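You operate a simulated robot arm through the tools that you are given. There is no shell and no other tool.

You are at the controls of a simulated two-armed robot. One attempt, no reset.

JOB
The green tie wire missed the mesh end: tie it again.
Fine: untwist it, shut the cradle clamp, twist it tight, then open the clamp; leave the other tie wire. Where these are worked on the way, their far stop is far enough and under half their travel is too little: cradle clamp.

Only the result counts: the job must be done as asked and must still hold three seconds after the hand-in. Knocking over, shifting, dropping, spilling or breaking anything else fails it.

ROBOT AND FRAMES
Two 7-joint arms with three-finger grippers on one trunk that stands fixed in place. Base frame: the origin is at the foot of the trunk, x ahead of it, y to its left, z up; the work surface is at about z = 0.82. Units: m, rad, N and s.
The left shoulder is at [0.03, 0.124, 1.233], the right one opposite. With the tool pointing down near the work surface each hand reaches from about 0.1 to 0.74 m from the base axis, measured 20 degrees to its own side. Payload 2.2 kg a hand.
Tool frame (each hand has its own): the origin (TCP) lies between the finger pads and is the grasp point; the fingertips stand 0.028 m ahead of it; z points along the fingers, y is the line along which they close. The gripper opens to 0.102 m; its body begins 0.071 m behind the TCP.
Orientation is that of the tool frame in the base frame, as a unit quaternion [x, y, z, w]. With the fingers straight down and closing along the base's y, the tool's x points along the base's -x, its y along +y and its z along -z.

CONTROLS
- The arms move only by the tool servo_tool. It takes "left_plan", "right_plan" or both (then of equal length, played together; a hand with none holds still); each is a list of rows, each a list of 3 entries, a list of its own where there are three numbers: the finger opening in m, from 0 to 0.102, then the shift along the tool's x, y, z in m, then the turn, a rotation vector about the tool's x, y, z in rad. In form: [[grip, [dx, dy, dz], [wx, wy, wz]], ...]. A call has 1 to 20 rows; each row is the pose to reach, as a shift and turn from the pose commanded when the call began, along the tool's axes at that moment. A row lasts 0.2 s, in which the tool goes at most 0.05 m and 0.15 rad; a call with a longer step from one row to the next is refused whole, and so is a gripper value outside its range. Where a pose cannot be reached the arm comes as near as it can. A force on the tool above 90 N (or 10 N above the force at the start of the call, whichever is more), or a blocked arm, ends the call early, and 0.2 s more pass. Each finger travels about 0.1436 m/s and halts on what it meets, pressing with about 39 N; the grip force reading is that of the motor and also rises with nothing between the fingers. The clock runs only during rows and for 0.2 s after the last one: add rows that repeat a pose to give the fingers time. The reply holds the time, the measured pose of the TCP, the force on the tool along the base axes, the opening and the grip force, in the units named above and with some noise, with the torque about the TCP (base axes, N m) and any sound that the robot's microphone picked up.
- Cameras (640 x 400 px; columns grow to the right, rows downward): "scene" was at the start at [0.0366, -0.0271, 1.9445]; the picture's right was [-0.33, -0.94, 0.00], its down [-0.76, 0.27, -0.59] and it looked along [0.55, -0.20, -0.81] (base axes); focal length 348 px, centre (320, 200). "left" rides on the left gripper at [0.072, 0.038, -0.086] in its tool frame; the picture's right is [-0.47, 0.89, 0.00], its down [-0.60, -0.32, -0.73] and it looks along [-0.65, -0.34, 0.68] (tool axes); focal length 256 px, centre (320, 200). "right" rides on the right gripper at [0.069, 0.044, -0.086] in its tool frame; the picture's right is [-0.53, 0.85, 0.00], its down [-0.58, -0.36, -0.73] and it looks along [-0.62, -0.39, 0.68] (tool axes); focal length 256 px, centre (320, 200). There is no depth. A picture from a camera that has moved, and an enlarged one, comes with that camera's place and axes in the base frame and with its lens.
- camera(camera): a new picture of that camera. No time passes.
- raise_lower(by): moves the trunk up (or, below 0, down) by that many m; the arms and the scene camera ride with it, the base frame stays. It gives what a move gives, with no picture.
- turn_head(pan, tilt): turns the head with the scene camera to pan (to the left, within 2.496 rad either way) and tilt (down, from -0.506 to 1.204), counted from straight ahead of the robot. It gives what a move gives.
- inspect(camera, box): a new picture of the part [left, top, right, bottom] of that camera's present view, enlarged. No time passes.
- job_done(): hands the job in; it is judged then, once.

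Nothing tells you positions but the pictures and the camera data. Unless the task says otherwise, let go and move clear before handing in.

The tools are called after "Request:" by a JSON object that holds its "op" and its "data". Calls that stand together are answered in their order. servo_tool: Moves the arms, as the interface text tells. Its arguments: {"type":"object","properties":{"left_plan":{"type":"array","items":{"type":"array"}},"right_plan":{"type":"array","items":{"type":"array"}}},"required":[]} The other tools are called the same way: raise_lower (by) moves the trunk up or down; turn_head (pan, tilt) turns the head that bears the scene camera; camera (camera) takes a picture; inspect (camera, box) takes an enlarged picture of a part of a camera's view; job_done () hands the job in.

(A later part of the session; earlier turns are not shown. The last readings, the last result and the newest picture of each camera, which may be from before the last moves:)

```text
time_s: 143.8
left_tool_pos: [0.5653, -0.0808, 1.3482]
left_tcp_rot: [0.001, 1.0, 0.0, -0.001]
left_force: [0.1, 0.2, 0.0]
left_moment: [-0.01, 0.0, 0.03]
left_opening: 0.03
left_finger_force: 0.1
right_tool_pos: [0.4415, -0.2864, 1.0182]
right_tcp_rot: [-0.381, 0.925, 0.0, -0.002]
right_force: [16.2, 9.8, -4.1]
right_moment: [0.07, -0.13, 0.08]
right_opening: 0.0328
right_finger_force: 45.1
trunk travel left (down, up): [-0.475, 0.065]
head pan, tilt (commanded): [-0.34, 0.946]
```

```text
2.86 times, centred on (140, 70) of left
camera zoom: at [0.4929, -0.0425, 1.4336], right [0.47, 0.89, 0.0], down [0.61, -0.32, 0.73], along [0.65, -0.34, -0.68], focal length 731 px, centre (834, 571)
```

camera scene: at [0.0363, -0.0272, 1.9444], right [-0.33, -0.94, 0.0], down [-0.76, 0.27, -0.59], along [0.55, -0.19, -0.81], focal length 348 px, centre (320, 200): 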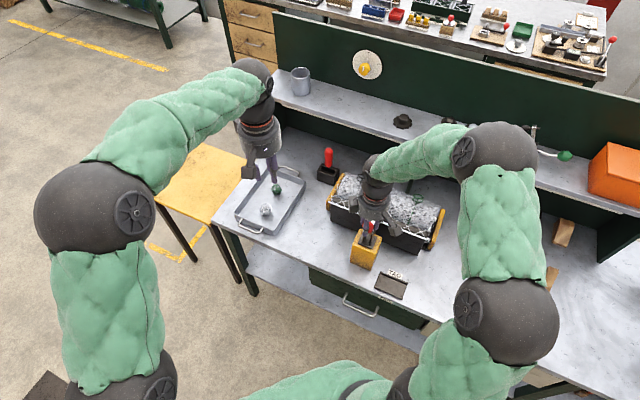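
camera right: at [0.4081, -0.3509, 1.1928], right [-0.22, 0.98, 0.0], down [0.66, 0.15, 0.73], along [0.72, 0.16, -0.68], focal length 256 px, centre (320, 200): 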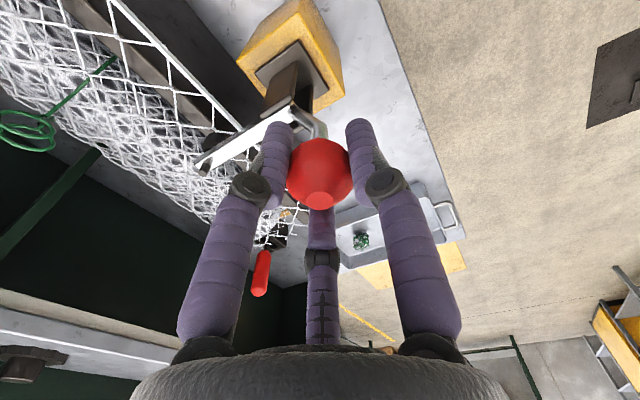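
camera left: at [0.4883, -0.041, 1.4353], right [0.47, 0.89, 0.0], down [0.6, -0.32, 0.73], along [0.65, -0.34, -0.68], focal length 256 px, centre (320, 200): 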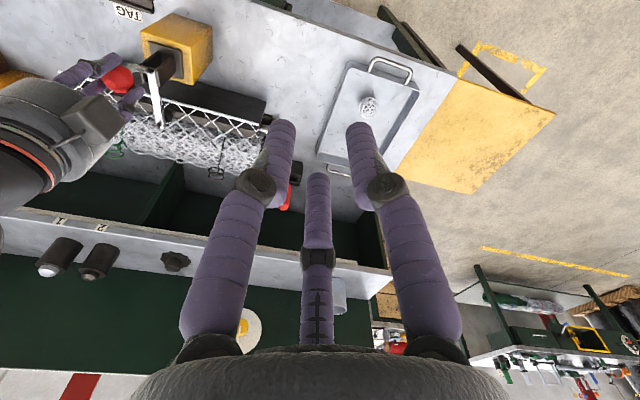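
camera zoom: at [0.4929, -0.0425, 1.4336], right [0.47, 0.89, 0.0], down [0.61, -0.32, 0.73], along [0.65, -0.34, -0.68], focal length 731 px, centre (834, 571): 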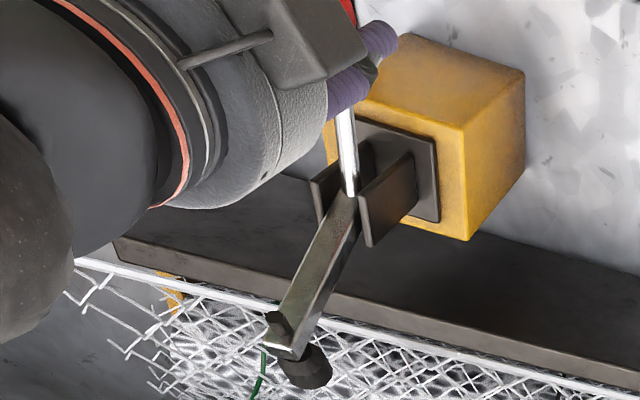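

The clamp is fully open again. Now I'll shut it along the same arc to its stop.

Request:
{"op": "servo_tool", "data": {"right_plan": [[0.02, [-0.001, -0.0003, -0.005], [0, 0, 0]], [0.02, [-0.001, -0.0013, -0.011], [0, 0, 0]], [0.02, [-0.001, -0.003, -0.019], [0, 0, 0]], [0.02, [-0.001, -0.0056, -0.0272], [0, 0, 0]], [0.02, [-0.001, -0.009, -0.035], [0, 0, 0]], [0.02, [-0.001, -0.0127, -0.0424], [0, 0, 0]], [0.02, [-0.001, -0.0173, -0.0495], [0, 0, 0]], [0.02, [-0.001, -0.0223, -0.0561], [0, 0, 0]], [0.02, [-0.001, -0.028, -0.0623], [0, 0, 0]], [0.02, [-0.001, -0.0341, -0.0679], [0, 0, 0]], [0.02, [-0.001, -0.041, -0.073], [0, 0, 0]], [0.02, [-0.001, -0.0478, -0.0775], [0, 0, 0]]]}}

Request:
{"op": "inspect", "data": {"camera": "left", "box": [60, 0, 220, 140]}}

```text
time_s: 146.4
left_tool_pos: [0.564, -0.0802, 1.3484]
left_tcp_rot: [0.0, 1.0, -0.001, 0.0]
left_force: [-0.1, -0.6, 0.2]
left_moment: [-0.03, -0.03, 0.01]
left_opening: 0.03
left_finger_force: 0.0
right_tool_pos: [0.4758, -0.3202, 1.0981]
right_tcp_rot: [-0.382, 0.924, -0.002, 0.001]
right_force: [1.7, 10.1, 11.7]
right_moment: [0.68, 0.14, -0.03]
right_opening: 0.0315
right_finger_force: 44.9
trunk travel left (down, up): [-0.475, 0.065]
head pan, tilt (commanded): [-0.34, 0.946]
```

```text
2.86 times, centred on (140, 70) of left
camera zoom: at [0.4906, -0.0422, 1.4346], right [0.47, 0.89, 0.0], down [0.6, -0.32, 0.73], along [0.65, -0.34, -0.68], focal length 731 px, centre (834, 571)
```

zoom: 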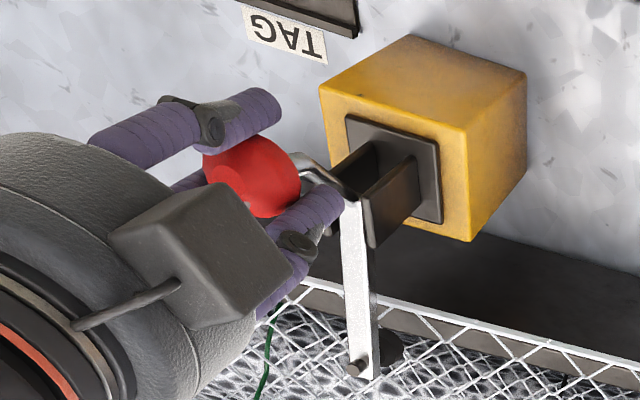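

Nearly shut. I'll push on to the stop.

Request:
{"op": "servo_tool", "data": {"right_plan": [[0.02, [0, -0.008, -0.004], [0, 0, 0]], [0.02, [0, -0.016, -0.0075], [0, 0, 0]], [0.02, [0, -0.023, -0.009], [0, 0, 0]], [0.02, [0, -0.03, -0.01], [0, 0, 0]], [0.02, [0, -0.036, -0.011], [0, 0, 0]]]}}

Request:
{"op": "inspect", "data": {"camera": "left", "box": [60, 0, 220, 140]}}

```text
time_s: 147.6
left_tool_pos: [0.5578, -0.074, 1.3503]
left_tcp_rot: [0.001, 1.0, -0.003, 0.002]
left_force: [0.3, -0.8, 0.2]
left_moment: [-0.05, 0.01, -0.01]
left_opening: 0.03
left_finger_force: 0.1
right_tool_pos: [0.4886, -0.3336, 1.1074]
right_tcp_rot: [-0.383, 0.924, 0.005, -0.008]
right_force: [-37.9, 57.9, 13.5]
right_moment: [0.89, 0.12, 0.02]
right_opening: 0.0317
right_finger_force: 45.1
trunk travel left (down, up): [-0.475, 0.065]
head pan, tilt (commanded): [-0.34, 0.946]
```

```text
2.86 times, centred on (140, 70) of left
camera zoom: at [0.4849, -0.0355, 1.437], right [0.47, 0.89, 0.0], down [0.6, -0.31, 0.74], along [0.65, -0.34, -0.68], focal length 731 px, centre (834, 571)
```

zoom: 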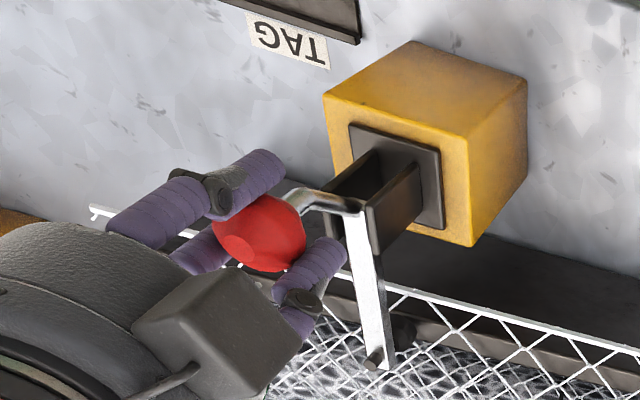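

The clamp is firmly shut again. Relaxing, releasing the knob and lifting.

Request:
{"op": "servo_tool", "data": {"right_plan": [[0.02, [0, 0.008, 0.001], [0, 0, 0]], [0.02, [0, 0.017, 0.003], [0, 0, 0]], [0.03, [0, 0.017, 0.003], [0, 0, 0]], [0.05, [0, 0.017, 0.003], [0, 0, 0]], [0.075, [0, 0.017, 0.003], [0, 0, 0]], [0.075, [0, 0.017, 0.003], [0, 0, 0]], [0.075, [0, 0.017, -0.04], [0, 0, 0]], [0.075, [0, 0.017, -0.08], [0, 0, 0]], [0.075, [0, 0.017, -0.115], [0, 0, 0]], [0.075, [0, 0.017, -0.115], [0, 0, 0]]]}}

Request:
{"op": "inspect", "data": {"camera": "scene", "box": [330, 180, 450, 280]}}

Request:
{"op": "inspect", "data": {"camera": "left", "box": [60, 0, 220, 170]}}

```text
time_s: 149.8
left_tool_pos: [0.5645, -0.0816, 1.3476]
left_tcp_rot: [0.0, 1.0, 0.0, 0.001]
left_force: [0.3, 0.4, 1.0]
left_moment: [-0.01, -0.05, 0.0]
left_opening: 0.03
left_finger_force: 0.2
right_tool_pos: [0.4881, -0.3327, 1.2229]
right_tcp_rot: [-0.382, 0.924, 0.0, -0.001]
right_force: [0.1, 0.2, 0.6]
right_moment: [-0.01, 0.0, -0.01]
right_opening: 0.0752
right_finger_force: 0.0
trunk travel left (down, up): [-0.475, 0.065]
head pan, tilt (commanded): [-0.34, 0.946]
```

```text
4.00 times, centred on (390, 230) of scene
camera zoom: at [0.0369, -0.0269, 1.9444], right [-0.33, -0.94, 0.0], down [-0.76, 0.27, -0.59], along [0.55, -0.2, -0.81], focal length 1391 px, centre (40, 80)
```

zoom: 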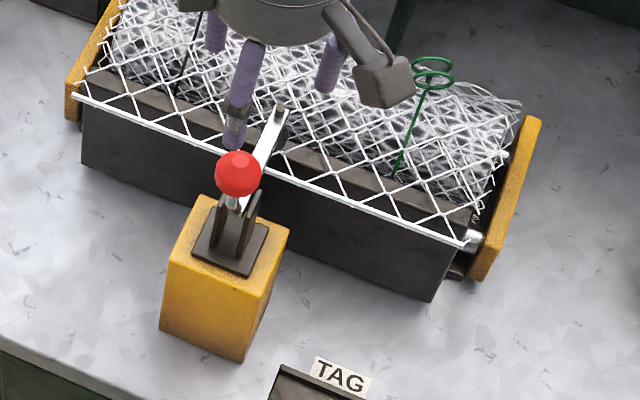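

```text
2.35 times, centred on (140, 85) of left
camera zoom: at [0.491, -0.0438, 1.4343], right [0.47, 0.89, 0.0], down [0.6, -0.32, 0.73], along [0.65, -0.34, -0.68], focal length 602 px, centre (744, 471)
```

zoom: 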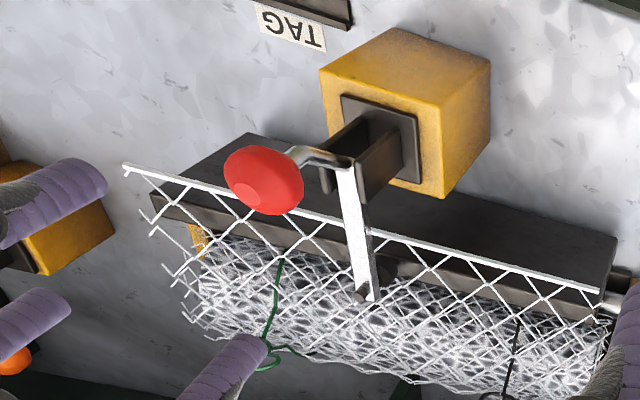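

The clamp is shut and holding with the tie open. Now I'll go back to the tie at yaw +126° for clockwise tightening.

Request:
{"op": "servo_tool", "data": {"right_plan": [[0.075, [0.01, -0.0218, 0], [0, 0, -0.14]], [0.075, [0.0252, -0.0545, 0], [0, 0, -0.28]], [0.075, [0.0402, -0.0872, 0], [0, 0, -0.42]], [0.075, [0.0553, -0.1199, 0], [0, 0, -0.56]], [0.075, [0.0704, -0.1526, 0], [0, 0, -0.7]], [0.07, [0.0855, -0.1853, 0], [0, 0, -0.84]], [0.065, [0.1006, -0.218, 0], [0, 0, -0.98]], [0.06, [0.1006, -0.218, 0.03], [0, 0, -1.12]], [0.06, [0.1006, -0.218, 0.06], [0, 0, -1.26]], [0.06, [0.1006, -0.218, 0.09], [0, 0, -1.4]], [0.06, [0.1006, -0.218, 0.12], [0, 0, -1.414]], [0.06, [0.1006, -0.218, 0.135], [0, 0, -1.414]], [0.06, [0.1006, -0.218, 0.135], [0, 0, -1.414]]]}}

Request:
{"op": "inspect", "data": {"camera": "right", "box": [270, 40, 380, 130]}}

Request:
{"op": "inspect", "data": {"camera": "scene", "box": [405, 186, 435, 216]}}

```text
time_s: 152.6
left_tool_pos: [0.5632, -0.0826, 1.3477]
left_tcp_rot: [0.0, 1.0, 0.0, 0.0]
left_force: [0.6, -0.7, 0.0]
left_moment: [-0.01, -0.01, 0.0]
left_opening: 0.0298
left_finger_force: 0.0
right_tool_pos: [0.571, -0.5601, 1.0871]
right_tcp_rot: [0.891, -0.454, 0.0, 0.0]
right_force: [0.5, 0.9, -0.2]
right_moment: [-0.01, -0.02, -0.01]
right_opening: 0.0601
right_finger_force: 0.0
trunk travel left (down, up): [-0.475, 0.065]
head pan, tilt (commanded): [-0.34, 0.946]
```

```text
4.44 times, centred on (325, 85) of right
camera zoom: at [0.5769, -0.6422, 1.1739], right [-1.0, -0.06, 0.0], down [-0.04, 0.68, 0.73], along [-0.05, 0.73, -0.68], focal length 1138 px, centre (298, 711)
```

zoom: 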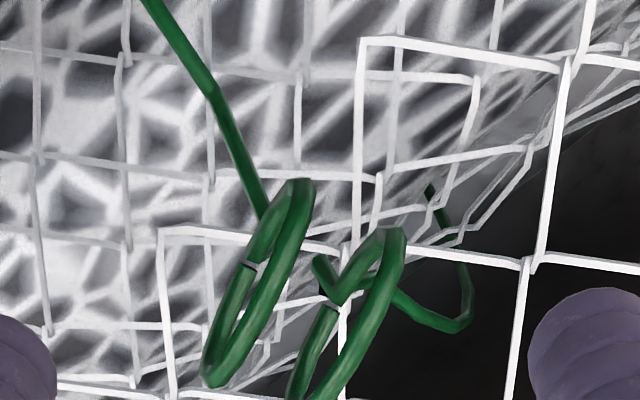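

```text
13.33 times, centred on (420, 201) of scene
camera zoom: at [0.0365, -0.027, 1.9445], right [-0.33, -0.94, 0.0], down [-0.76, 0.27, -0.59], along [0.55, -0.2, -0.81], focal length 4637 px, centre (-1013, 187)
```

zoom: 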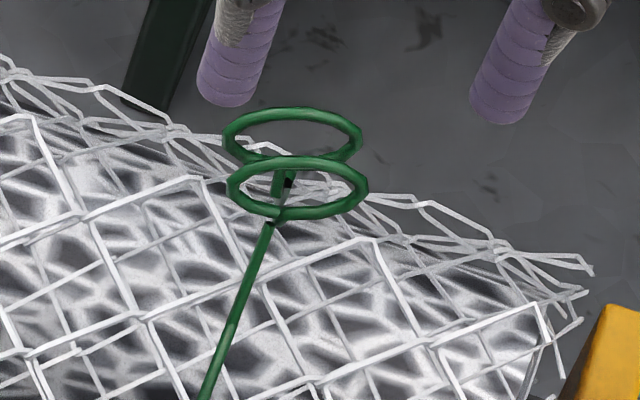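

Rings are centred and aligned. Descending and gripping for the clockwise tightening.

Request:
{"op": "servo_tool", "data": {"right_plan": [[0.06, [0, 0.001, 0.02], [0, 0, 0]], [0.06, [0, 0.001, 0.04], [0, 0, 0]], [0.06, [0, 0.001, 0.06], [0, 0, 0]], [0.06, [0, 0.001, 0.065], [0, 0, 0]], [0.06, [0, 0.001, 0.065], [0, 0, 0]], [0.045, [0, 0.001, 0.065], [0, 0, 0]], [0.03, [0, 0.001, 0.065], [0, 0, 0]], [0.015, [0, 0.001, 0.065], [0, 0, 0]], [0.015, [0, 0.001, 0.065], [0, 0, 0]], [0.015, [0, 0.001, 0.065], [0, 0, 0]]]}}

Request:
{"op": "servo_tool", "data": {"right_plan": [[0.015, [0, 0, 0], [0, 0, 0.13]], [0.015, [0, 0, 0], [0, 0, 0.26]], [0.015, [0, 0, 0], [0, 0, 0.39]], [0.015, [0, 0, 0], [0, 0, 0.52]], [0.015, [0, 0, 0], [0, 0, 0.65]], [0.015, [0, 0, 0], [0, 0, 0.78]], [0.015, [0, 0, 0], [0, 0, 0.91]], [0.015, [0, 0, 0], [0, 0, 1.04]], [0.015, [0, 0, 0], [0, 0, 1.17]], [0.015, [0, 0, 0], [0, 0, 1.3]], [0.015, [0, 0, 0], [0, 0, 1.43]], [0.015, [0, 0, 0], [0, 0, 1.56]]]}}

Request:
{"op": "camera", "data": {"camera": "right"}}

```text
time_s: 154.8
left_tool_pos: [0.5644, -0.0803, 1.3478]
left_tcp_rot: [0.0, 1.0, -0.002, 0.0]
left_force: [0.5, -0.6, -0.2]
left_moment: [0.02, -0.03, 0.03]
left_opening: 0.0297
left_finger_force: 0.0
right_tool_pos: [0.5692, -0.557, 1.0216]
right_tcp_rot: [0.891, -0.454, -0.001, 0.0]
right_force: [-1.7, 16.2, -0.8]
right_moment: [0.66, 0.23, 0.05]
right_opening: 0.0373
right_finger_force: 45.0
trunk travel left (down, up): [-0.475, 0.065]
head pan, tilt (commanded): [-0.34, 0.946]
```

```text
time_s: 157.4
left_tool_pos: [0.5661, -0.079, 1.3475]
left_tcp_rot: [0.0, 1.0, -0.001, -0.001]
left_force: [-0.7, 0.0, -0.2]
left_moment: [-0.01, 0.03, 0.01]
left_opening: 0.0299
left_finger_force: 0.1
right_tool_pos: [0.5718, -0.5551, 1.0235]
right_tcp_rot: [-0.313, 0.95, 0.0, 0.0]
right_force: [6.0, 31.0, -10.2]
right_moment: [0.7, -0.26, 0.02]
right_opening: 0.0372
right_finger_force: 45.4
trunk travel left (down, up): [-0.475, 0.065]
head pan, tilt (commanded): [-0.34, 0.946]
```

```text
taken
camera right: at [0.4908, -0.5625, 1.1091], right [-0.07, 1.0, 0.0], down [0.68, 0.05, 0.73], along [0.73, 0.05, -0.68], focal length 256 px, centre (320, 200)
```

right: 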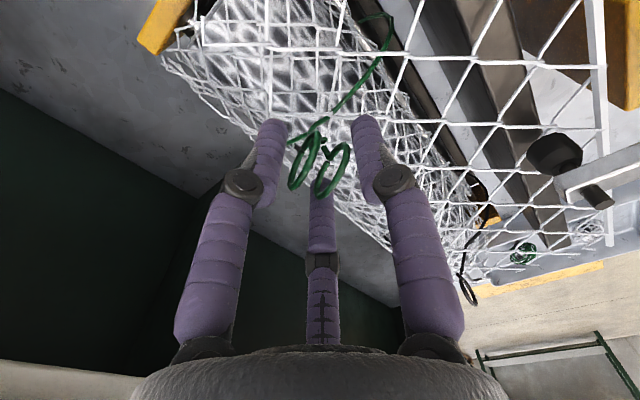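

The rings follow. A lateral force shows I'm about 3 mm off-centre, so I'll correct that while continuing clockwise.

Request:
{"op": "servo_tool", "data": {"right_plan": [[0.015, [-0.001, 0.0014, 0], [0, 0, 0.1]], [0.015, [-0.0021, 0.0028, 0], [0, 0, 0.23]], [0.015, [-0.0021, 0.0028, 0], [0, 0, 0.36]], [0.015, [-0.0021, 0.0028, 0], [0, 0, 0.49]], [0.015, [-0.0021, 0.0028, 0], [0, 0, 0.62]], [0.015, [-0.0021, 0.0028, 0], [0, 0, 0.75]], [0.015, [-0.0021, 0.0028, 0], [0, 0, 0.88]], [0.015, [-0.0021, 0.0028, 0], [0, 0, 1.01]], [0.015, [-0.0021, 0.0028, 0], [0, 0, 1.14]], [0.015, [-0.0021, 0.0028, 0], [0, 0, 1.27]], [0.015, [-0.0021, 0.0028, 0], [0, 0, 1.4]], [0.015, [-0.0021, 0.0028, 0], [0, 0, 1.53]]]}}

Request:
{"op": "camera", "data": {"camera": "right"}}

Request:
{"op": "inspect", "data": {"camera": "left", "box": [104, 135, 130, 154]}}

```text
time_s: 160.0
left_tool_pos: [0.5661, -0.0828, 1.3467]
left_tcp_rot: [0.0, 1.0, 0.0, -0.001]
left_force: [-0.6, -0.6, 0.8]
left_moment: [-0.01, -0.03, 0.01]
left_opening: 0.0302
left_finger_force: 0.0
right_tool_pos: [0.5726, -0.5576, 1.0219]
right_tcp_rot: [0.433, 0.902, -0.002, 0.0]
right_force: [13.0, 3.7, -8.0]
right_moment: [0.12, 0.49, 0.02]
right_opening: 0.0371
right_finger_force: 45.2
trunk travel left (down, up): [-0.475, 0.065]
head pan, tilt (commanded): [-0.34, 0.946]
```

```text
taken
camera right: at [0.5639, -0.4773, 1.109], right [0.99, 0.11, 0.0], down [0.08, -0.68, 0.73], along [0.08, -0.73, -0.68], focal length 256 px, centre (320, 200)
```

right: 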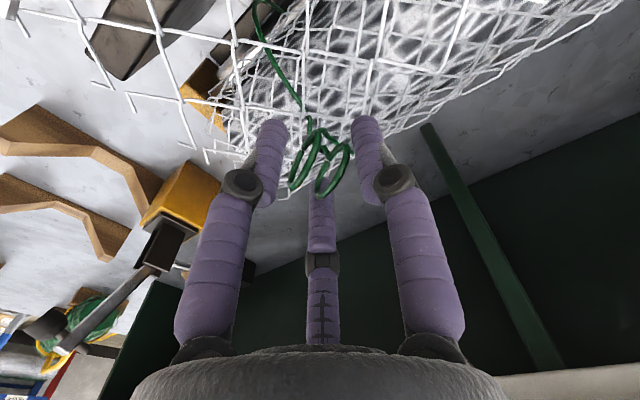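

```text
16.00 times, centred on (117, 144) of left
camera zoom: at [0.4933, -0.0443, 1.4335], right [0.47, 0.89, 0.0], down [0.61, -0.32, 0.73], along [0.65, -0.34, -0.68], focal length 4096 px, centre (3568, 1088)
```

zoom: 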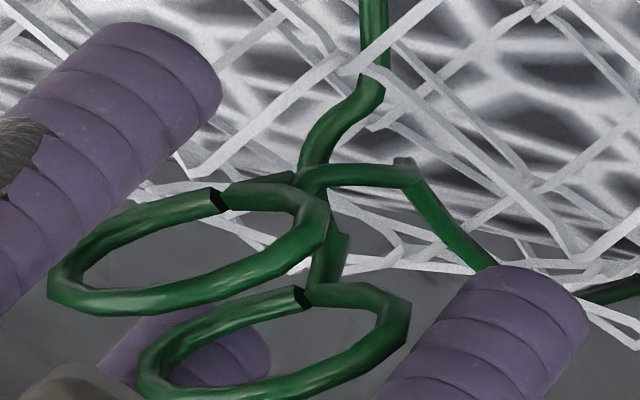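

The twist is forming again (one crossing after half a turn clockwise). Continuing.

Request:
{"op": "servo_tool", "data": {"right_plan": [[0.015, [-0.0008, 0.001, 0], [0, 0, 0.13]], [0.015, [-0.0008, 0.001, 0], [0, 0, 0.26]], [0.015, [-0.0008, 0.001, 0], [0, 0, 0.39]], [0.015, [-0.0008, 0.001, 0], [0, 0, 0.52]], [0.015, [-0.0008, 0.001, 0], [0, 0, 0.65]], [0.015, [-0.0008, 0.001, 0], [0, 0, 0.78]], [0.015, [-0.0008, 0.001, 0], [0, 0, 0.91]], [0.015, [-0.0008, 0.001, 0], [0, 0, 1.04]], [0.015, [-0.0008, 0.001, 0], [0, 0, 1.17]], [0.015, [-0.0008, 0.001, 0], [0, 0, 1.3]], [0.015, [-0.0008, 0.001, 0], [0, 0, 1.43]], [0.015, [-0.0008, 0.001, 0], [0, 0, 1.56]], [0.015, [-0.0008, 0.001, 0], [0, 0, 1.69]], [0.015, [-0.0008, 0.001, 0], [0, 0, 1.82]], [0.015, [-0.0008, 0.001, 0], [0, 0, 1.95]], [0.015, [-0.0008, 0.001, 0], [0, 0, 2.05]]]}}

Request:
{"op": "camera", "data": {"camera": "right"}}

Request:
{"op": "inspect", "data": {"camera": "left", "box": [104, 135, 130, 154]}}

```text
time_s: 163.4
left_tool_pos: [0.5621, -0.0829, 1.3485]
left_tcp_rot: [0.0, 1.0, 0.001, 0.0]
left_force: [-1.2, 0.2, 0.2]
left_moment: [-0.02, 0.02, 0.03]
left_opening: 0.0298
left_finger_force: 0.0
right_tool_pos: [0.5693, -0.5578, 1.0229]
right_tcp_rot: [0.995, 0.099, 0.0, -0.001]
right_force: [-11.0, -13.6, 1.2]
right_moment: [-0.75, 0.73, 0.0]
right_opening: 0.0375
right_finger_force: 44.8
trunk travel left (down, up): [-0.475, 0.065]
head pan, tilt (commanded): [-0.34, 0.946]
```

```text
taken
camera right: at [0.6465, -0.5884, 1.1092], right [-0.36, -0.93, 0.0], down [-0.64, 0.24, 0.73], along [-0.68, 0.26, -0.68], focal length 256 px, centre (320, 200)
```

right: 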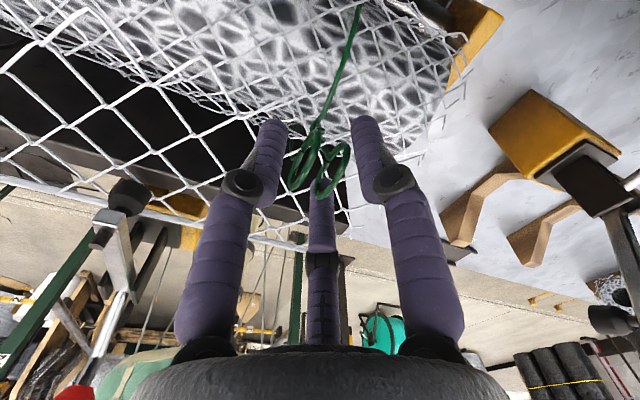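

```text
16.00 times, centred on (117, 144) of left
camera zoom: at [0.4894, -0.0456, 1.4349], right [0.47, 0.89, 0.0], down [0.6, -0.32, 0.73], along [0.65, -0.34, -0.68], focal length 4096 px, centre (3568, 1088)
```

zoom: 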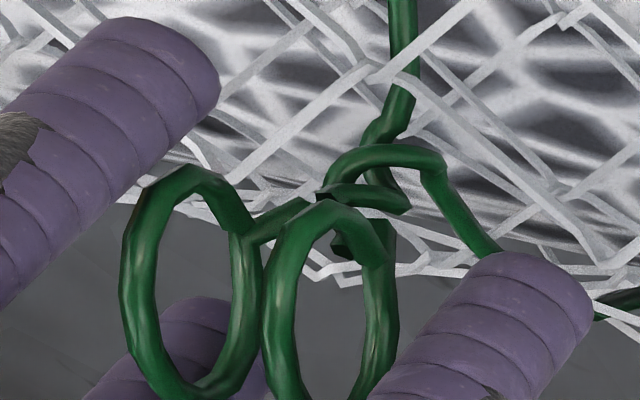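

About 295° tightened. Releasing, lifting and rewinding to yaw +71° for the next sweep.

Request:
{"op": "servo_tool", "data": {"right_plan": [[0.03, [0, 0, 0], [0, 0, 0]], [0.05, [0, 0, 0], [0, 0, 0]], [0.06, [0, 0, 0], [0, 0, 0]], [0.06, [0, 0, -0.03], [0, 0, 0]], [0.06, [0, 0, -0.065], [0, 0, 0]], [0.06, [0, 0, -0.065], [0, 0, -0.145]], [0.06, [0, 0, -0.065], [0, 0, -0.29]], [0.06, [0, 0, -0.065], [0, 0, -0.435]], [0.06, [0, 0, -0.065], [0, 0, -0.58]], [0.06, [0, 0, -0.065], [0, 0, -0.725]], [0.06, [0, 0, -0.065], [0, 0, -0.87]], [0.06, [0, 0, -0.065], [0, 0, -1.015]], [0.06, [0, 0, -0.065], [0, 0, -1.16]], [0.06, [0, 0, -0.065], [0, 0, -1.305]], [0.06, [0, 0, -0.065], [0, 0, -1.45]], [0.06, [0, 0, -0.065], [0, 0, -1.595]], [0.06, [0, 0, -0.065], [0, 0, -1.74]], [0.06, [0, 0, -0.065], [0, 0, -1.885]], [0.06, [0, 0, -0.065], [0, 0, -2.03]], [0.06, [0, 0, -0.065], [0, 0, -2.09]]]}}

Request:
{"op": "servo_tool", "data": {"right_plan": [[0.06, [0, 0, 0], [0, 0, -0.145]], [0.06, [0, 0, 0], [0, 0, -0.29]], [0.06, [0, 0, 0], [0, 0, -0.435]], [0.06, [0, 0, 0], [0, 0, -0.58]], [0.06, [0, 0, 0], [0, 0, -0.725]], [0.06, [0, 0, 0], [0, 0, -0.87]], [0.06, [0, 0, 0], [0, 0, -1.015]], [0.06, [0, 0, 0], [0, 0, -1.16]], [0.06, [0, 0, 0], [0, 0, -1.305]], [0.06, [0, 0, 0], [0, 0, -1.45]], [0.06, [0, 0, 0], [0, 0, -1.595]], [0.06, [0, 0, 0], [0, 0, -1.74]], [0.06, [0, 0, 0], [0, 0, -1.885]], [0.06, [0, 0, 0], [0, 0, -2.03]], [0.06, [0, 0, 0], [0, 0, -2.09]], [0.06, [0, 0, 0], [0, 0, -2.09]]]}}

Request:
{"op": "inspect", "data": {"camera": "right", "box": [270, 40, 380, 130]}}

Request:
{"op": "inspect", "data": {"camera": "scene", "box": [405, 186, 435, 216]}}

```text
time_s: 167.6
left_tool_pos: [0.5644, -0.0828, 1.3484]
left_tcp_rot: [0.0, 1.0, 0.0, 0.0]
left_force: [0.0, 0.4, -0.4]
left_moment: [-0.01, 0.01, -0.02]
left_opening: 0.0302
left_finger_force: 0.0
right_tool_pos: [0.5725, -0.5566, 1.0875]
right_tcp_rot: [0.413, 0.911, 0.0, 0.001]
right_force: [-0.4, -0.2, -0.1]
right_moment: [-0.05, -0.02, -0.01]
right_opening: 0.0599
right_finger_force: 0.0
trunk travel left (down, up): [-0.475, 0.065]
head pan, tilt (commanded): [-0.34, 0.946]
```

```text
time_s: 171.0
left_tool_pos: [0.5632, -0.0826, 1.348]
left_tcp_rot: [0.0, 1.0, 0.0, 0.0]
left_force: [-0.8, 0.5, -0.2]
left_moment: [-0.01, 0.01, 0.0]
left_opening: 0.0299
left_finger_force: 0.1
right_tool_pos: [0.572, -0.5563, 1.0871]
right_tcp_rot: [-0.581, 0.814, 0.0, -0.001]
right_force: [-0.4, 0.0, 0.3]
right_moment: [0.01, 0.03, -0.02]
right_opening: 0.06
right_finger_force: 0.0
trunk travel left (down, up): [-0.475, 0.065]
head pan, tilt (commanded): [-0.34, 0.946]
```

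```text
4.44 times, centred on (325, 85) of right
camera zoom: at [0.5083, -0.6084, 1.1745], right [-0.63, 0.78, 0.0], down [0.53, 0.43, 0.73], along [0.57, 0.46, -0.68], focal length 1138 px, centre (298, 711)
```

zoom: 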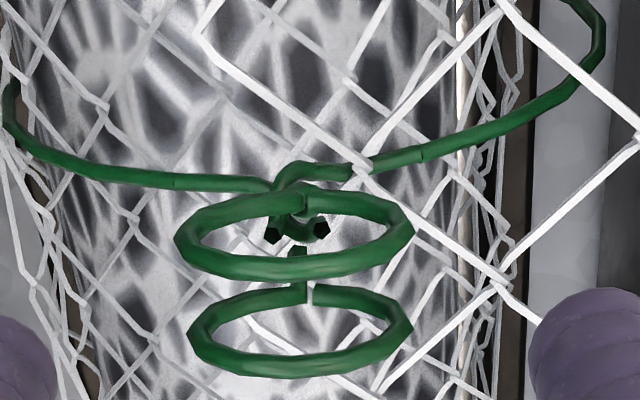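

```text
13.33 times, centred on (420, 201) of scene
camera zoom: at [0.0367, -0.0272, 1.9445], right [-0.33, -0.94, 0.0], down [-0.76, 0.27, -0.59], along [0.55, -0.2, -0.81], focal length 4637 px, centre (-1013, 187)
```

zoom: 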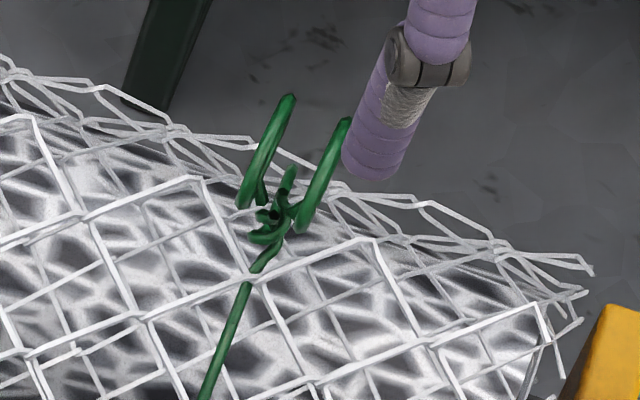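

Rings are face-on and centred. Descending and gripping for the second sweep.

Request:
{"op": "servo_tool", "data": {"right_plan": [[0.06, [0.0, 0.0, 0.02], [0, 0, 0]], [0.06, [0, 0, 0.04], [0, 0, 0]], [0.06, [0, 0, 0.06], [0, 0, 0]], [0.06, [0, 0, 0.065], [0, 0, 0]], [0.06, [0, 0, 0.065], [0, 0, 0]], [0.045, [0, 0, 0.065], [0, 0, 0]], [0.03, [0, 0, 0.065], [0, 0, 0]], [0.015, [0, 0, 0.065], [0, 0, 0]], [0.015, [0, 0, 0.065], [0, 0, 0]], [0.015, [0, 0, 0.065], [0, 0, 0]]]}}

Request:
{"op": "servo_tool", "data": {"right_plan": [[0.015, [0, 0, 0], [0, 0, 0.13]], [0.015, [0, 0, 0], [0, 0, 0.26]], [0.015, [0, 0, 0], [0, 0, 0.39]], [0.015, [0, 0, 0], [0, 0, 0.52]], [0.015, [0, 0, 0], [0, 0, 0.65]], [0.015, [0, 0, 0], [0, 0, 0.78]], [0.015, [0, 0, 0], [0, 0, 0.91]], [0.015, [0, 0, 0], [0, 0, 1.04]], [0.015, [0, 0, 0], [0, 0, 1.17]], [0.015, [0, 0, 0], [0, 0, 1.3]], [0.015, [0, 0, 0], [0, 0, 1.43]], [0.015, [0, 0, 0], [0, 0, 1.56]], [0.015, [0, 0, 0], [0, 0, 1.69]], [0.015, [0, 0, 0], [0, 0, 1.82]], [0.015, [0, 0, 0], [0, 0, 1.95]], [0.015, [0, 0, 0], [0, 0, 2.08]]]}}

Request:
{"op": "camera", "data": {"camera": "right"}}

```text
time_s: 173.2
left_tool_pos: [0.5639, -0.0832, 1.3483]
left_tcp_rot: [0.0, 1.0, 0.0, 0.0]
left_force: [0.5, -0.1, -0.3]
left_moment: [0.0, -0.02, 0.01]
left_opening: 0.0301
left_finger_force: 0.1
right_tool_pos: [0.5723, -0.5571, 1.0244]
right_tcp_rot: [-0.581, 0.814, -0.001, -0.001]
right_force: [0.9, -1.4, 0.6]
right_moment: [-0.08, 0.11, 0.0]
right_opening: 0.04
right_finger_force: 45.6
trunk travel left (down, up): [-0.475, 0.065]
head pan, tilt (commanded): [-0.34, 0.946]
```

```text
time_s: 176.6
left_tool_pos: [0.5626, -0.0826, 1.3482]
left_tcp_rot: [0.0, 1.0, 0.0, 0.0]
left_force: [0.1, -0.8, -1.1]
left_moment: [0.01, 0.02, -0.02]
left_opening: 0.0299
left_finger_force: 0.1
right_tool_pos: [0.5713, -0.5573, 1.0247]
right_tcp_rot: [0.41, 0.912, -0.001, 0.002]
right_force: [-2.7, -11.0, 13.2]
right_moment: [-0.97, 0.04, 0.01]
right_opening: 0.0399
right_finger_force: 44.7
trunk travel left (down, up): [-0.475, 0.065]
head pan, tilt (commanded): [-0.34, 0.946]
```

```text
taken
camera right: at [0.5581, -0.4782, 1.1102], right [0.99, 0.16, 0.0], down [0.11, -0.67, 0.73], along [0.12, -0.72, -0.68], focal length 256 px, centre (320, 200)
```

right: 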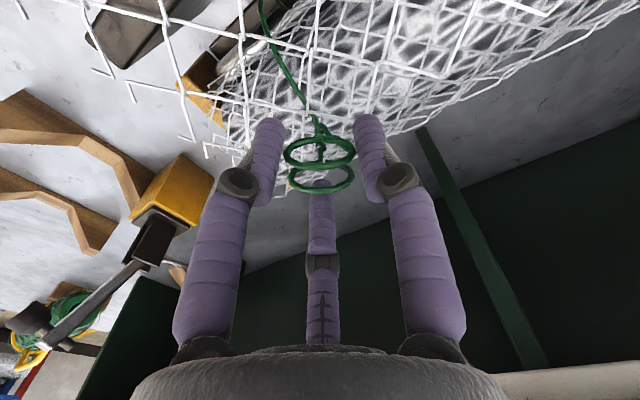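

Back to about the original twist count. Continuing clockwise.

Request:
{"op": "servo_tool", "data": {"right_plan": [[0.015, [0, 0, 0], [0, 0, 0.13]], [0.015, [0, 0, 0], [0, 0, 0.26]], [0.015, [0, 0, 0], [0, 0, 0.39]], [0.015, [0, 0, 0], [0, 0, 0.52]], [0.015, [0, 0, 0], [0, 0, 0.65]], [0.015, [0, 0, 0], [0, 0, 0.78]], [0.015, [0, 0, 0], [0, 0, 0.91]], [0.015, [0, 0, 0], [0, 0, 1.04]], [0.015, [0, 0, 0], [0, 0, 1.17]], [0.015, [0, 0, 0], [0, 0, 1.3]], [0.015, [0, 0, 0], [0, 0, 1.43]], [0.015, [0, 0, 0], [0, 0, 1.56]], [0.015, [0, 0, 0], [0, 0, 1.69]], [0.015, [0, 0, 0], [0, 0, 1.82]], [0.015, [0, 0, 0], [0, 0, 1.95]], [0.015, [0, 0, 0], [0, 0, 2.08]]]}}

Request:
{"op": "camera", "data": {"camera": "right"}}

Request:
{"op": "inspect", "data": {"camera": "left", "box": [104, 135, 130, 154]}}

```text
time_s: 180.0
left_tool_pos: [0.5624, -0.0838, 1.3492]
left_tcp_rot: [0.0, 1.0, 0.0, 0.002]
left_force: [0.0, 0.2, 0.3]
left_moment: [0.01, -0.02, -0.01]
left_opening: 0.0302
left_finger_force: 0.0
right_tool_pos: [0.5703, -0.5563, 1.0246]
right_tcp_rot: [0.994, 0.109, 0.0, 0.001]
right_force: [-8.8, -12.4, 9.3]
right_moment: [-0.41, 0.6, 0.03]
right_opening: 0.0401
right_finger_force: 44.9
trunk travel left (down, up): [-0.475, 0.065]
head pan, tilt (commanded): [-0.34, 0.946]
```

```text
taken
camera right: at [0.6475, -0.5853, 1.1104], right [-0.34, -0.94, 0.0], down [-0.64, 0.23, 0.73], along [-0.69, 0.25, -0.68], focal length 256 px, centre (320, 200)
```

right: 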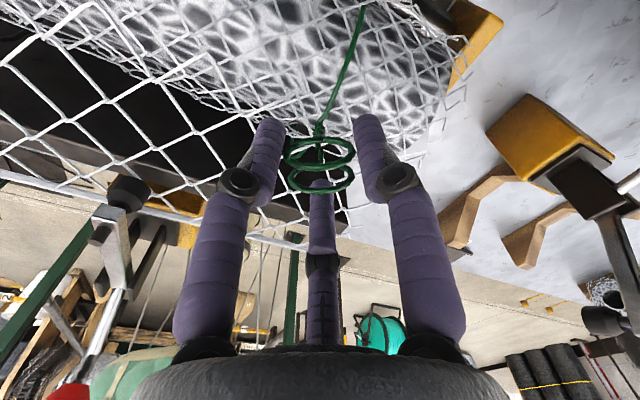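

```text
16.00 times, centred on (117, 144) of left
camera zoom: at [0.4892, -0.0448, 1.435], right [0.47, 0.89, 0.0], down [0.6, -0.32, 0.73], along [0.65, -0.34, -0.68], focal length 4096 px, centre (3568, 1088)
```

zoom: 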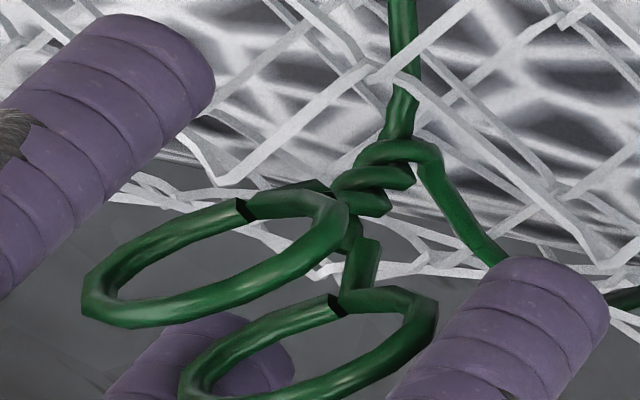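

The twist is clearly tight again with several crossings. One more sweep to reach the stop: releasing and rewinding to yaw +74°.

Request:
{"op": "servo_tool", "data": {"right_plan": [[0.03, [0, 0, 0], [0, 0, 0]], [0.05, [0, 0, 0], [0, 0, 0]], [0.06, [0, 0, 0], [0, 0, 0]], [0.06, [0, 0, -0.03], [0, 0, 0]], [0.06, [0, 0, -0.065], [0, 0, 0]], [0.06, [0, 0, -0.065], [0, 0, -0.145]], [0.06, [0, 0, -0.065], [0, 0, -0.29]], [0.06, [0, 0, -0.065], [0, 0, -0.435]], [0.06, [0, 0, -0.065], [0, 0, -0.58]], [0.06, [0, 0, -0.065], [0, 0, -0.725]], [0.06, [0, 0, -0.065], [0, 0, -0.87]], [0.06, [0, 0, -0.065], [0, 0, -1.015]], [0.06, [0, 0, -0.065], [0, 0, -1.16]], [0.06, [0, 0, -0.065], [0, 0, -1.305]], [0.06, [0, 0, -0.065], [0, 0, -1.45]], [0.06, [0, 0, -0.065], [0, 0, -1.595]], [0.06, [0, 0, -0.065], [0, 0, -1.74]], [0.06, [0, 0, -0.065], [0, 0, -1.885]], [0.06, [0, 0, -0.065], [0, 0, -2.03]], [0.06, [0, 0, -0.065], [0, 0, -2.11]]]}}

Request:
{"op": "servo_tool", "data": {"right_plan": [[0.06, [0, 0, 0], [0, 0, -0.145]], [0.06, [0, 0, 0], [0, 0, -0.29]], [0.06, [0, 0, 0], [0, 0, -0.435]], [0.06, [0, 0, 0], [0, 0, -0.58]], [0.06, [0, 0, 0], [0, 0, -0.725]], [0.06, [0, 0, 0], [0, 0, -0.87]], [0.06, [0, 0, 0], [0, 0, -1.015]], [0.06, [0, 0, 0], [0, 0, -1.16]], [0.06, [0, 0, 0], [0, 0, -1.305]], [0.06, [0, 0, 0], [0, 0, -1.45]], [0.06, [0, 0, 0], [0, 0, -1.595]], [0.06, [0, 0, 0], [0, 0, -1.74]], [0.06, [0, 0, 0], [0, 0, -1.885]], [0.06, [0, 0, 0], [0, 0, -2.03]], [0.06, [0, 0, 0], [0, 0, -2.105]], [0.06, [0, 0, 0], [0, 0, -2.105]]]}}

Request:
{"op": "inspect", "data": {"camera": "right", "box": [270, 40, 380, 130]}}

Request:
{"op": "inspect", "data": {"camera": "left", "box": [104, 135, 130, 154]}}

```text
time_s: 184.2
left_tool_pos: [0.5648, -0.0821, 1.3486]
left_tcp_rot: [0.0, 1.0, 0.0, 0.0]
left_force: [-0.6, -0.2, -0.8]
left_moment: [-0.01, -0.02, -0.01]
left_opening: 0.0301
left_finger_force: 0.0
right_tool_pos: [0.5722, -0.5563, 1.0885]
right_tcp_rot: [0.394, 0.919, 0.0, 0.001]
right_force: [0.5, -0.9, 0.2]
right_moment: [0.0, 0.0, 0.03]
right_opening: 0.0597
right_finger_force: 0.1
trunk travel left (down, up): [-0.475, 0.065]
head pan, tilt (commanded): [-0.34, 0.946]
```

```text
time_s: 187.6
left_tool_pos: [0.5629, -0.0817, 1.3486]
left_tcp_rot: [0.0, 1.0, 0.0, 0.0]
left_force: [-0.2, 0.2, 0.5]
left_moment: [0.0, 0.02, -0.03]
left_opening: 0.0302
left_finger_force: 0.1
right_tool_pos: [0.571, -0.555, 1.0888]
right_tcp_rot: [-0.603, 0.797, 0.0, -0.001]
right_force: [0.4, 0.3, -0.2]
right_moment: [-0.01, 0.03, -0.01]
right_opening: 0.06
right_finger_force: 0.0
trunk travel left (down, up): [-0.475, 0.065]
head pan, tilt (commanded): [-0.34, 0.946]
```

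```text
4.44 times, centred on (325, 85) of right
camera zoom: at [0.5114, -0.6116, 1.175], right [-0.67, 0.74, 0.0], down [0.51, 0.46, 0.73], along [0.54, 0.49, -0.68], focal length 1138 px, centre (298, 711)
```

zoom: 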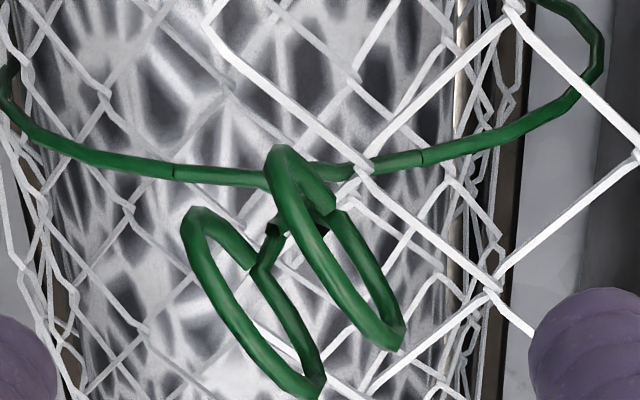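

```text
16.00 times, centred on (117, 144) of left
camera zoom: at [0.4909, -0.0439, 1.4344], right [0.47, 0.89, 0.0], down [0.6, -0.32, 0.73], along [0.65, -0.34, -0.68], focal length 4096 px, centre (3568, 1088)
```

zoom: 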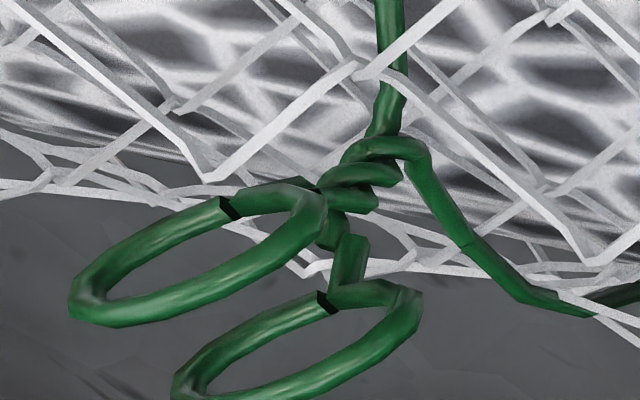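

Aligned. Gripping for the final tightening sweep.

Request:
{"op": "servo_tool", "data": {"right_plan": [[0.06, [0.001, 0, 0.02], [0, 0, 0]], [0.06, [0.0015, -0.0005, 0.04], [0, 0, 0]], [0.06, [0.0015, -0.0005, 0.06], [0, 0, 0]], [0.06, [0.0015, -0.0005, 0.066], [0, 0, 0]], [0.06, [0.0015, -0.0005, 0.066], [0, 0, 0]], [0.045, [0.0015, -0.0005, 0.066], [0, 0, 0]], [0.03, [0.0015, -0.0005, 0.066], [0, 0, 0]], [0.015, [0.0015, -0.0005, 0.066], [0, 0, 0]], [0.015, [0.0015, -0.0005, 0.066], [0, 0, 0]], [0.015, [0.0015, -0.0005, 0.066], [0, 0, 0]]]}}

Request:
{"op": "servo_tool", "data": {"right_plan": [[0.015, [0, 0, 0], [0, 0, 0.12]], [0.015, [0, 0, 0], [0, 0, 0.24]], [0.015, [0, 0, 0], [0, 0, 0.36]], [0.015, [0, 0, 0], [0, 0, 0.48]], [0.015, [0, 0, 0], [0, 0, 0.6]], [0.015, [0, 0, 0], [0, 0, 0.72]], [0.015, [0, 0, 0], [0, 0, 0.84]], [0.015, [0, 0, 0], [0, 0, 0.96]], [0.015, [0, 0, 0], [0, 0, 1.08]], [0.015, [0, 0, 0], [0, 0, 1.2]], [0.015, [0, 0, 0], [0, 0, 1.32]]]}}

Request:
{"op": "camera", "data": {"camera": "right"}}

```text
time_s: 189.8
left_tool_pos: [0.5648, -0.0829, 1.3477]
left_tcp_rot: [0.0, 1.0, 0.0, 0.0]
left_force: [0.2, 0.7, -0.8]
left_moment: [0.04, 0.0, 0.0]
left_opening: 0.0299
left_finger_force: 0.0
right_tool_pos: [0.5733, -0.5574, 1.0219]
right_tcp_rot: [-0.603, 0.798, -0.001, -0.001]
right_force: [1.6, 1.4, -1.6]
right_moment: [-0.01, -0.04, -0.01]
right_opening: 0.0374
right_finger_force: 16.8
trunk travel left (down, up): [-0.475, 0.065]
head pan, tilt (commanded): [-0.34, 0.946]
```

```text
time_s: 192.2
left_tool_pos: [0.5652, -0.0826, 1.3483]
left_tcp_rot: [0.001, 1.0, 0.001, 0.0]
left_force: [-0.6, 1.1, -0.2]
left_moment: [0.0, 0.03, -0.01]
left_opening: 0.03
left_finger_force: 0.2
right_tool_pos: [0.5705, -0.5595, 1.0207]
right_tcp_rot: [0.014, 1.0, -0.001, 0.0]
right_force: [-2.4, -4.2, 0.2]
right_moment: [0.11, 0.17, 0.04]
right_opening: 0.0373
right_finger_force: 17.4
trunk travel left (down, up): [-0.475, 0.065]
head pan, tilt (commanded): [-0.34, 0.946]
```

```text
taken
camera right: at [0.5036, -0.514, 1.1083], right [0.56, 0.83, 0.0], down [0.57, -0.38, 0.73], along [0.61, -0.41, -0.68], focal length 256 px, centre (320, 200)
```

right: 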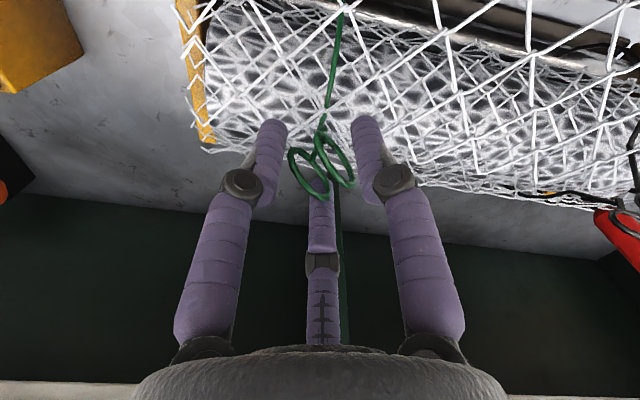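

Still turning. Continuing toward the stop in shorter moves.

Request:
{"op": "servo_tool", "data": {"right_plan": [[0.01, [0, 0, 0], [0, 0, 0.12]], [0.01, [0, 0, 0], [0, 0, 0.24]], [0.01, [0, 0, 0], [0, 0, 0.36]], [0.01, [0, 0, 0], [0, 0, 0.48]], [0.01, [0, 0, 0], [0, 0, 0.6]], [0.01, [0, 0, 0], [0, 0, 0.72]], [0.01, [0, 0, 0], [0, 0, 0.84]], [0.01, [0, 0, 0], [0, 0, 0.96]], [0.01, [0, 0, 0], [0, 0, 1.08]]]}}

Request:
{"op": "camera", "data": {"camera": "right"}}

Request:
{"op": "inspect", "data": {"camera": "left", "box": [104, 135, 130, 154]}}

```text
time_s: 194.2
left_tool_pos: [0.5626, -0.0822, 1.3488]
left_tcp_rot: [0.0, 1.0, 0.0, 0.001]
left_force: [0.8, 0.1, -0.4]
left_moment: [0.0, 0.01, 0.02]
left_opening: 0.0299
left_finger_force: 0.0
right_tool_pos: [0.5692, -0.5585, 1.0222]
right_tcp_rot: [0.527, 0.85, 0.0, -0.001]
right_force: [-14.2, -0.1, -2.4]
right_moment: [0.13, 0.21, -0.04]
right_opening: 0.0371
right_finger_force: 20.2
trunk travel left (down, up): [-0.475, 0.065]
head pan, tilt (commanded): [-0.34, 0.946]
```

```text
taken
camera right: at [0.5785, -0.4775, 1.1085], right [0.99, -0.1, 0.0], down [-0.07, -0.68, 0.73], along [-0.08, -0.73, -0.68], focal length 256 px, centre (320, 200)
```

right: 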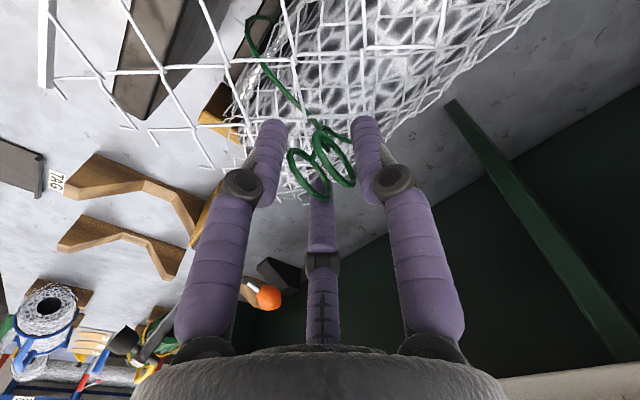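

```text
16.00 times, centred on (117, 144) of left
camera zoom: at [0.4893, -0.0442, 1.435], right [0.47, 0.89, 0.0], down [0.6, -0.32, 0.73], along [0.65, -0.34, -0.68], focal length 4096 px, centre (3568, 1088)
```

zoom: 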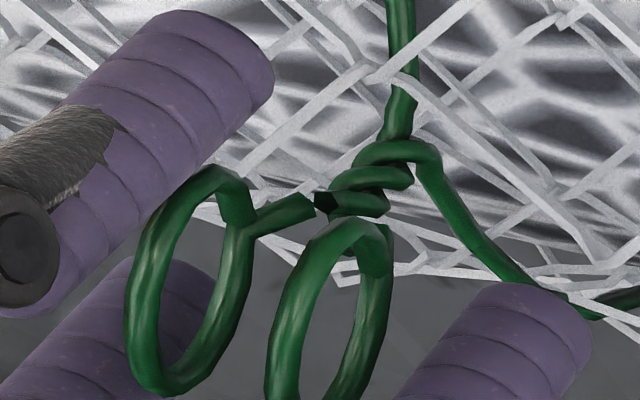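

About 670° tightened with three crossings visible. Continuing to the firm stop.

Request:
{"op": "servo_tool", "data": {"right_plan": [[0.01, [0, 0, 0], [0, 0, 0.1]], [0.01, [0, 0, 0], [0, 0, 0.2]], [0.01, [0, 0, 0], [0, 0, 0.3]], [0.01, [0, 0, 0], [0, 0, 0.4]], [0.01, [0, 0, 0], [0, 0, 0.5]], [0.01, [0, 0, 0], [0, 0, 0.6]], [0.01, [0, 0, 0], [0, 0, 0.7]], [0.01, [0, 0, 0], [0, 0, 0.8]]]}}

Request:
{"op": "camera", "data": {"camera": "right"}}

```text
time_s: 196.0
left_tool_pos: [0.5611, -0.0817, 1.3491]
left_tcp_rot: [0.001, 1.0, 0.0, 0.0]
left_force: [-0.1, -0.9, 0.1]
left_moment: [0.04, 0.01, -0.02]
left_opening: 0.03
left_finger_force: 0.1
right_tool_pos: [0.5692, -0.5578, 1.0229]
right_tcp_rot: [0.815, 0.579, -0.001, -0.001]
right_force: [-19.6, 7.8, -8.0]
right_moment: [0.12, 0.42, 0.04]
right_opening: 0.0374
right_finger_force: 20.0
trunk travel left (down, up): [-0.475, 0.065]
head pan, tilt (commanded): [-0.34, 0.946]
```

```text
taken
camera right: at [0.6345, -0.5068, 1.1084], right [0.62, -0.78, 0.0], down [-0.53, -0.42, 0.73], along [-0.57, -0.45, -0.68], focal length 256 px, centre (320, 200)
```

right: 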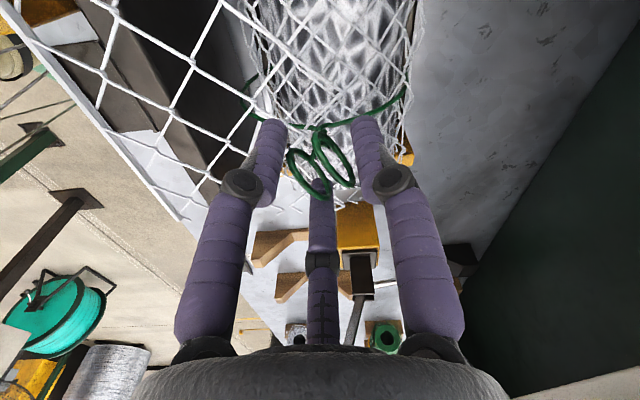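

Request:
{"op": "servo_tool", "data": {"right_plan": [[0.01, [0, 0, 0], [0, 0, 0.08]], [0.01, [0, 0, 0], [0, 0, 0.16]], [0.01, [0, 0, 0], [0, 0, 0.24]], [0.01, [0, 0, 0], [0, 0, 0.32]]]}}

Request:
{"op": "camera", "data": {"camera": "right"}}

```text
time_s: 197.0
left_tool_pos: [0.5637, -0.0825, 1.3488]
left_tcp_rot: [0.0, 1.0, 0.0, 0.0]
left_force: [0.1, 0.0, -0.5]
left_moment: [-0.02, 0.02, -0.02]
left_opening: 0.0299
left_finger_force: 0.1
right_tool_pos: [0.572, -0.5582, 1.024]
right_tcp_rot: [0.898, 0.441, 0.0, 0.002]
right_force: [-7.3, 0.4, -8.7]
right_moment: [-0.18, -0.03, 0.05]
right_opening: 0.0399
right_finger_force: 22.5
trunk travel left (down, up): [-0.475, 0.065]
head pan, tilt (commanded): [-0.34, 0.946]
```

```text
taken
camera right: at [0.6493, -0.532, 1.1095], right [0.34, -0.94, 0.0], down [-0.64, -0.23, 0.73], along [-0.69, -0.25, -0.68], focal length 256 px, centre (320, 200)
```

right: 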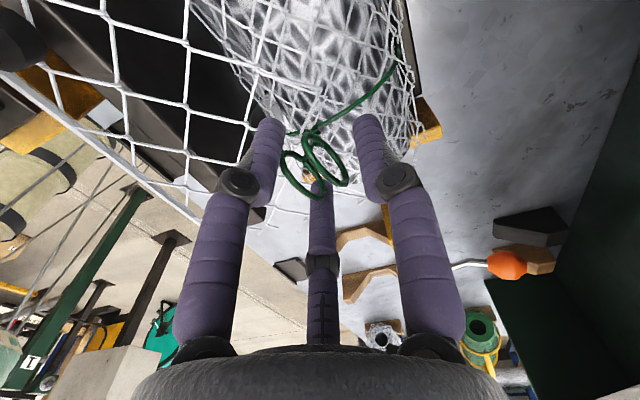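

Fingers began to shift, so the stop is near. One more small push to confirm.

Request:
{"op": "servo_tool", "data": {"right_plan": [[0.01, [0, 0, 0], [0, 0, 0.07]], [0.01, [0, 0, 0], [0, 0, 0.14]], [0.01, [0, 0, 0], [0, 0, 0.2]]]}}

Request:
{"op": "camera", "data": {"camera": "right"}}

Request:
{"op": "inspect", "data": {"camera": "left", "box": [104, 135, 130, 154]}}

```text
time_s: 197.8
left_tool_pos: [0.5634, -0.0812, 1.3481]
left_tcp_rot: [0.0, 1.0, 0.001, 0.0]
left_force: [0.1, -0.3, 0.2]
left_moment: [0.02, -0.01, 0.01]
left_opening: 0.0301
left_finger_force: 0.0
right_tool_pos: [0.5725, -0.5595, 1.0237]
right_tcp_rot: [0.937, 0.35, 0.0, 0.002]
right_force: [-5.2, -0.7, -3.5]
right_moment: [-0.09, 0.21, 0.01]
right_opening: 0.0398
right_finger_force: 22.6
trunk travel left (down, up): [-0.475, 0.065]
head pan, tilt (commanded): [-0.34, 0.946]
```

```text
taken
camera right: at [0.6529, -0.548, 1.1096], right [0.15, -0.99, 0.0], down [-0.68, -0.1, 0.73], along [-0.72, -0.11, -0.68], focal length 256 px, centre (320, 200)
```

right: 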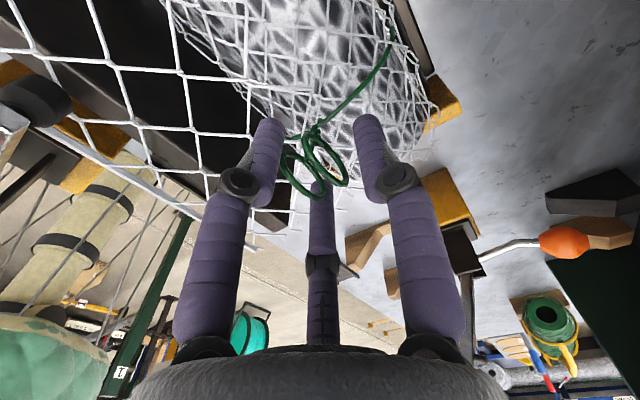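

```text
16.00 times, centred on (117, 144) of left
camera zoom: at [0.4905, -0.0445, 1.4346], right [0.47, 0.89, 0.0], down [0.6, -0.32, 0.73], along [0.65, -0.34, -0.68], focal length 4096 px, centre (3568, 1088)
```

zoom: 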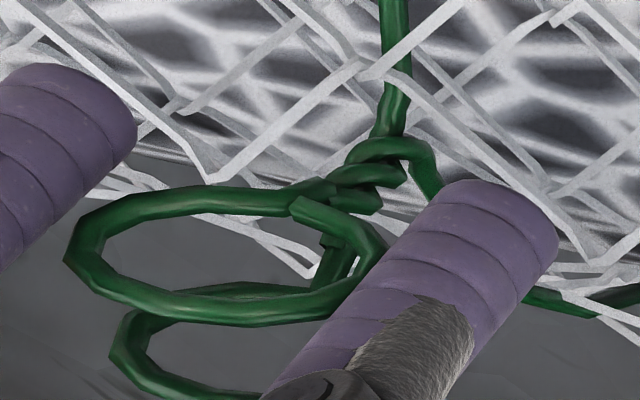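

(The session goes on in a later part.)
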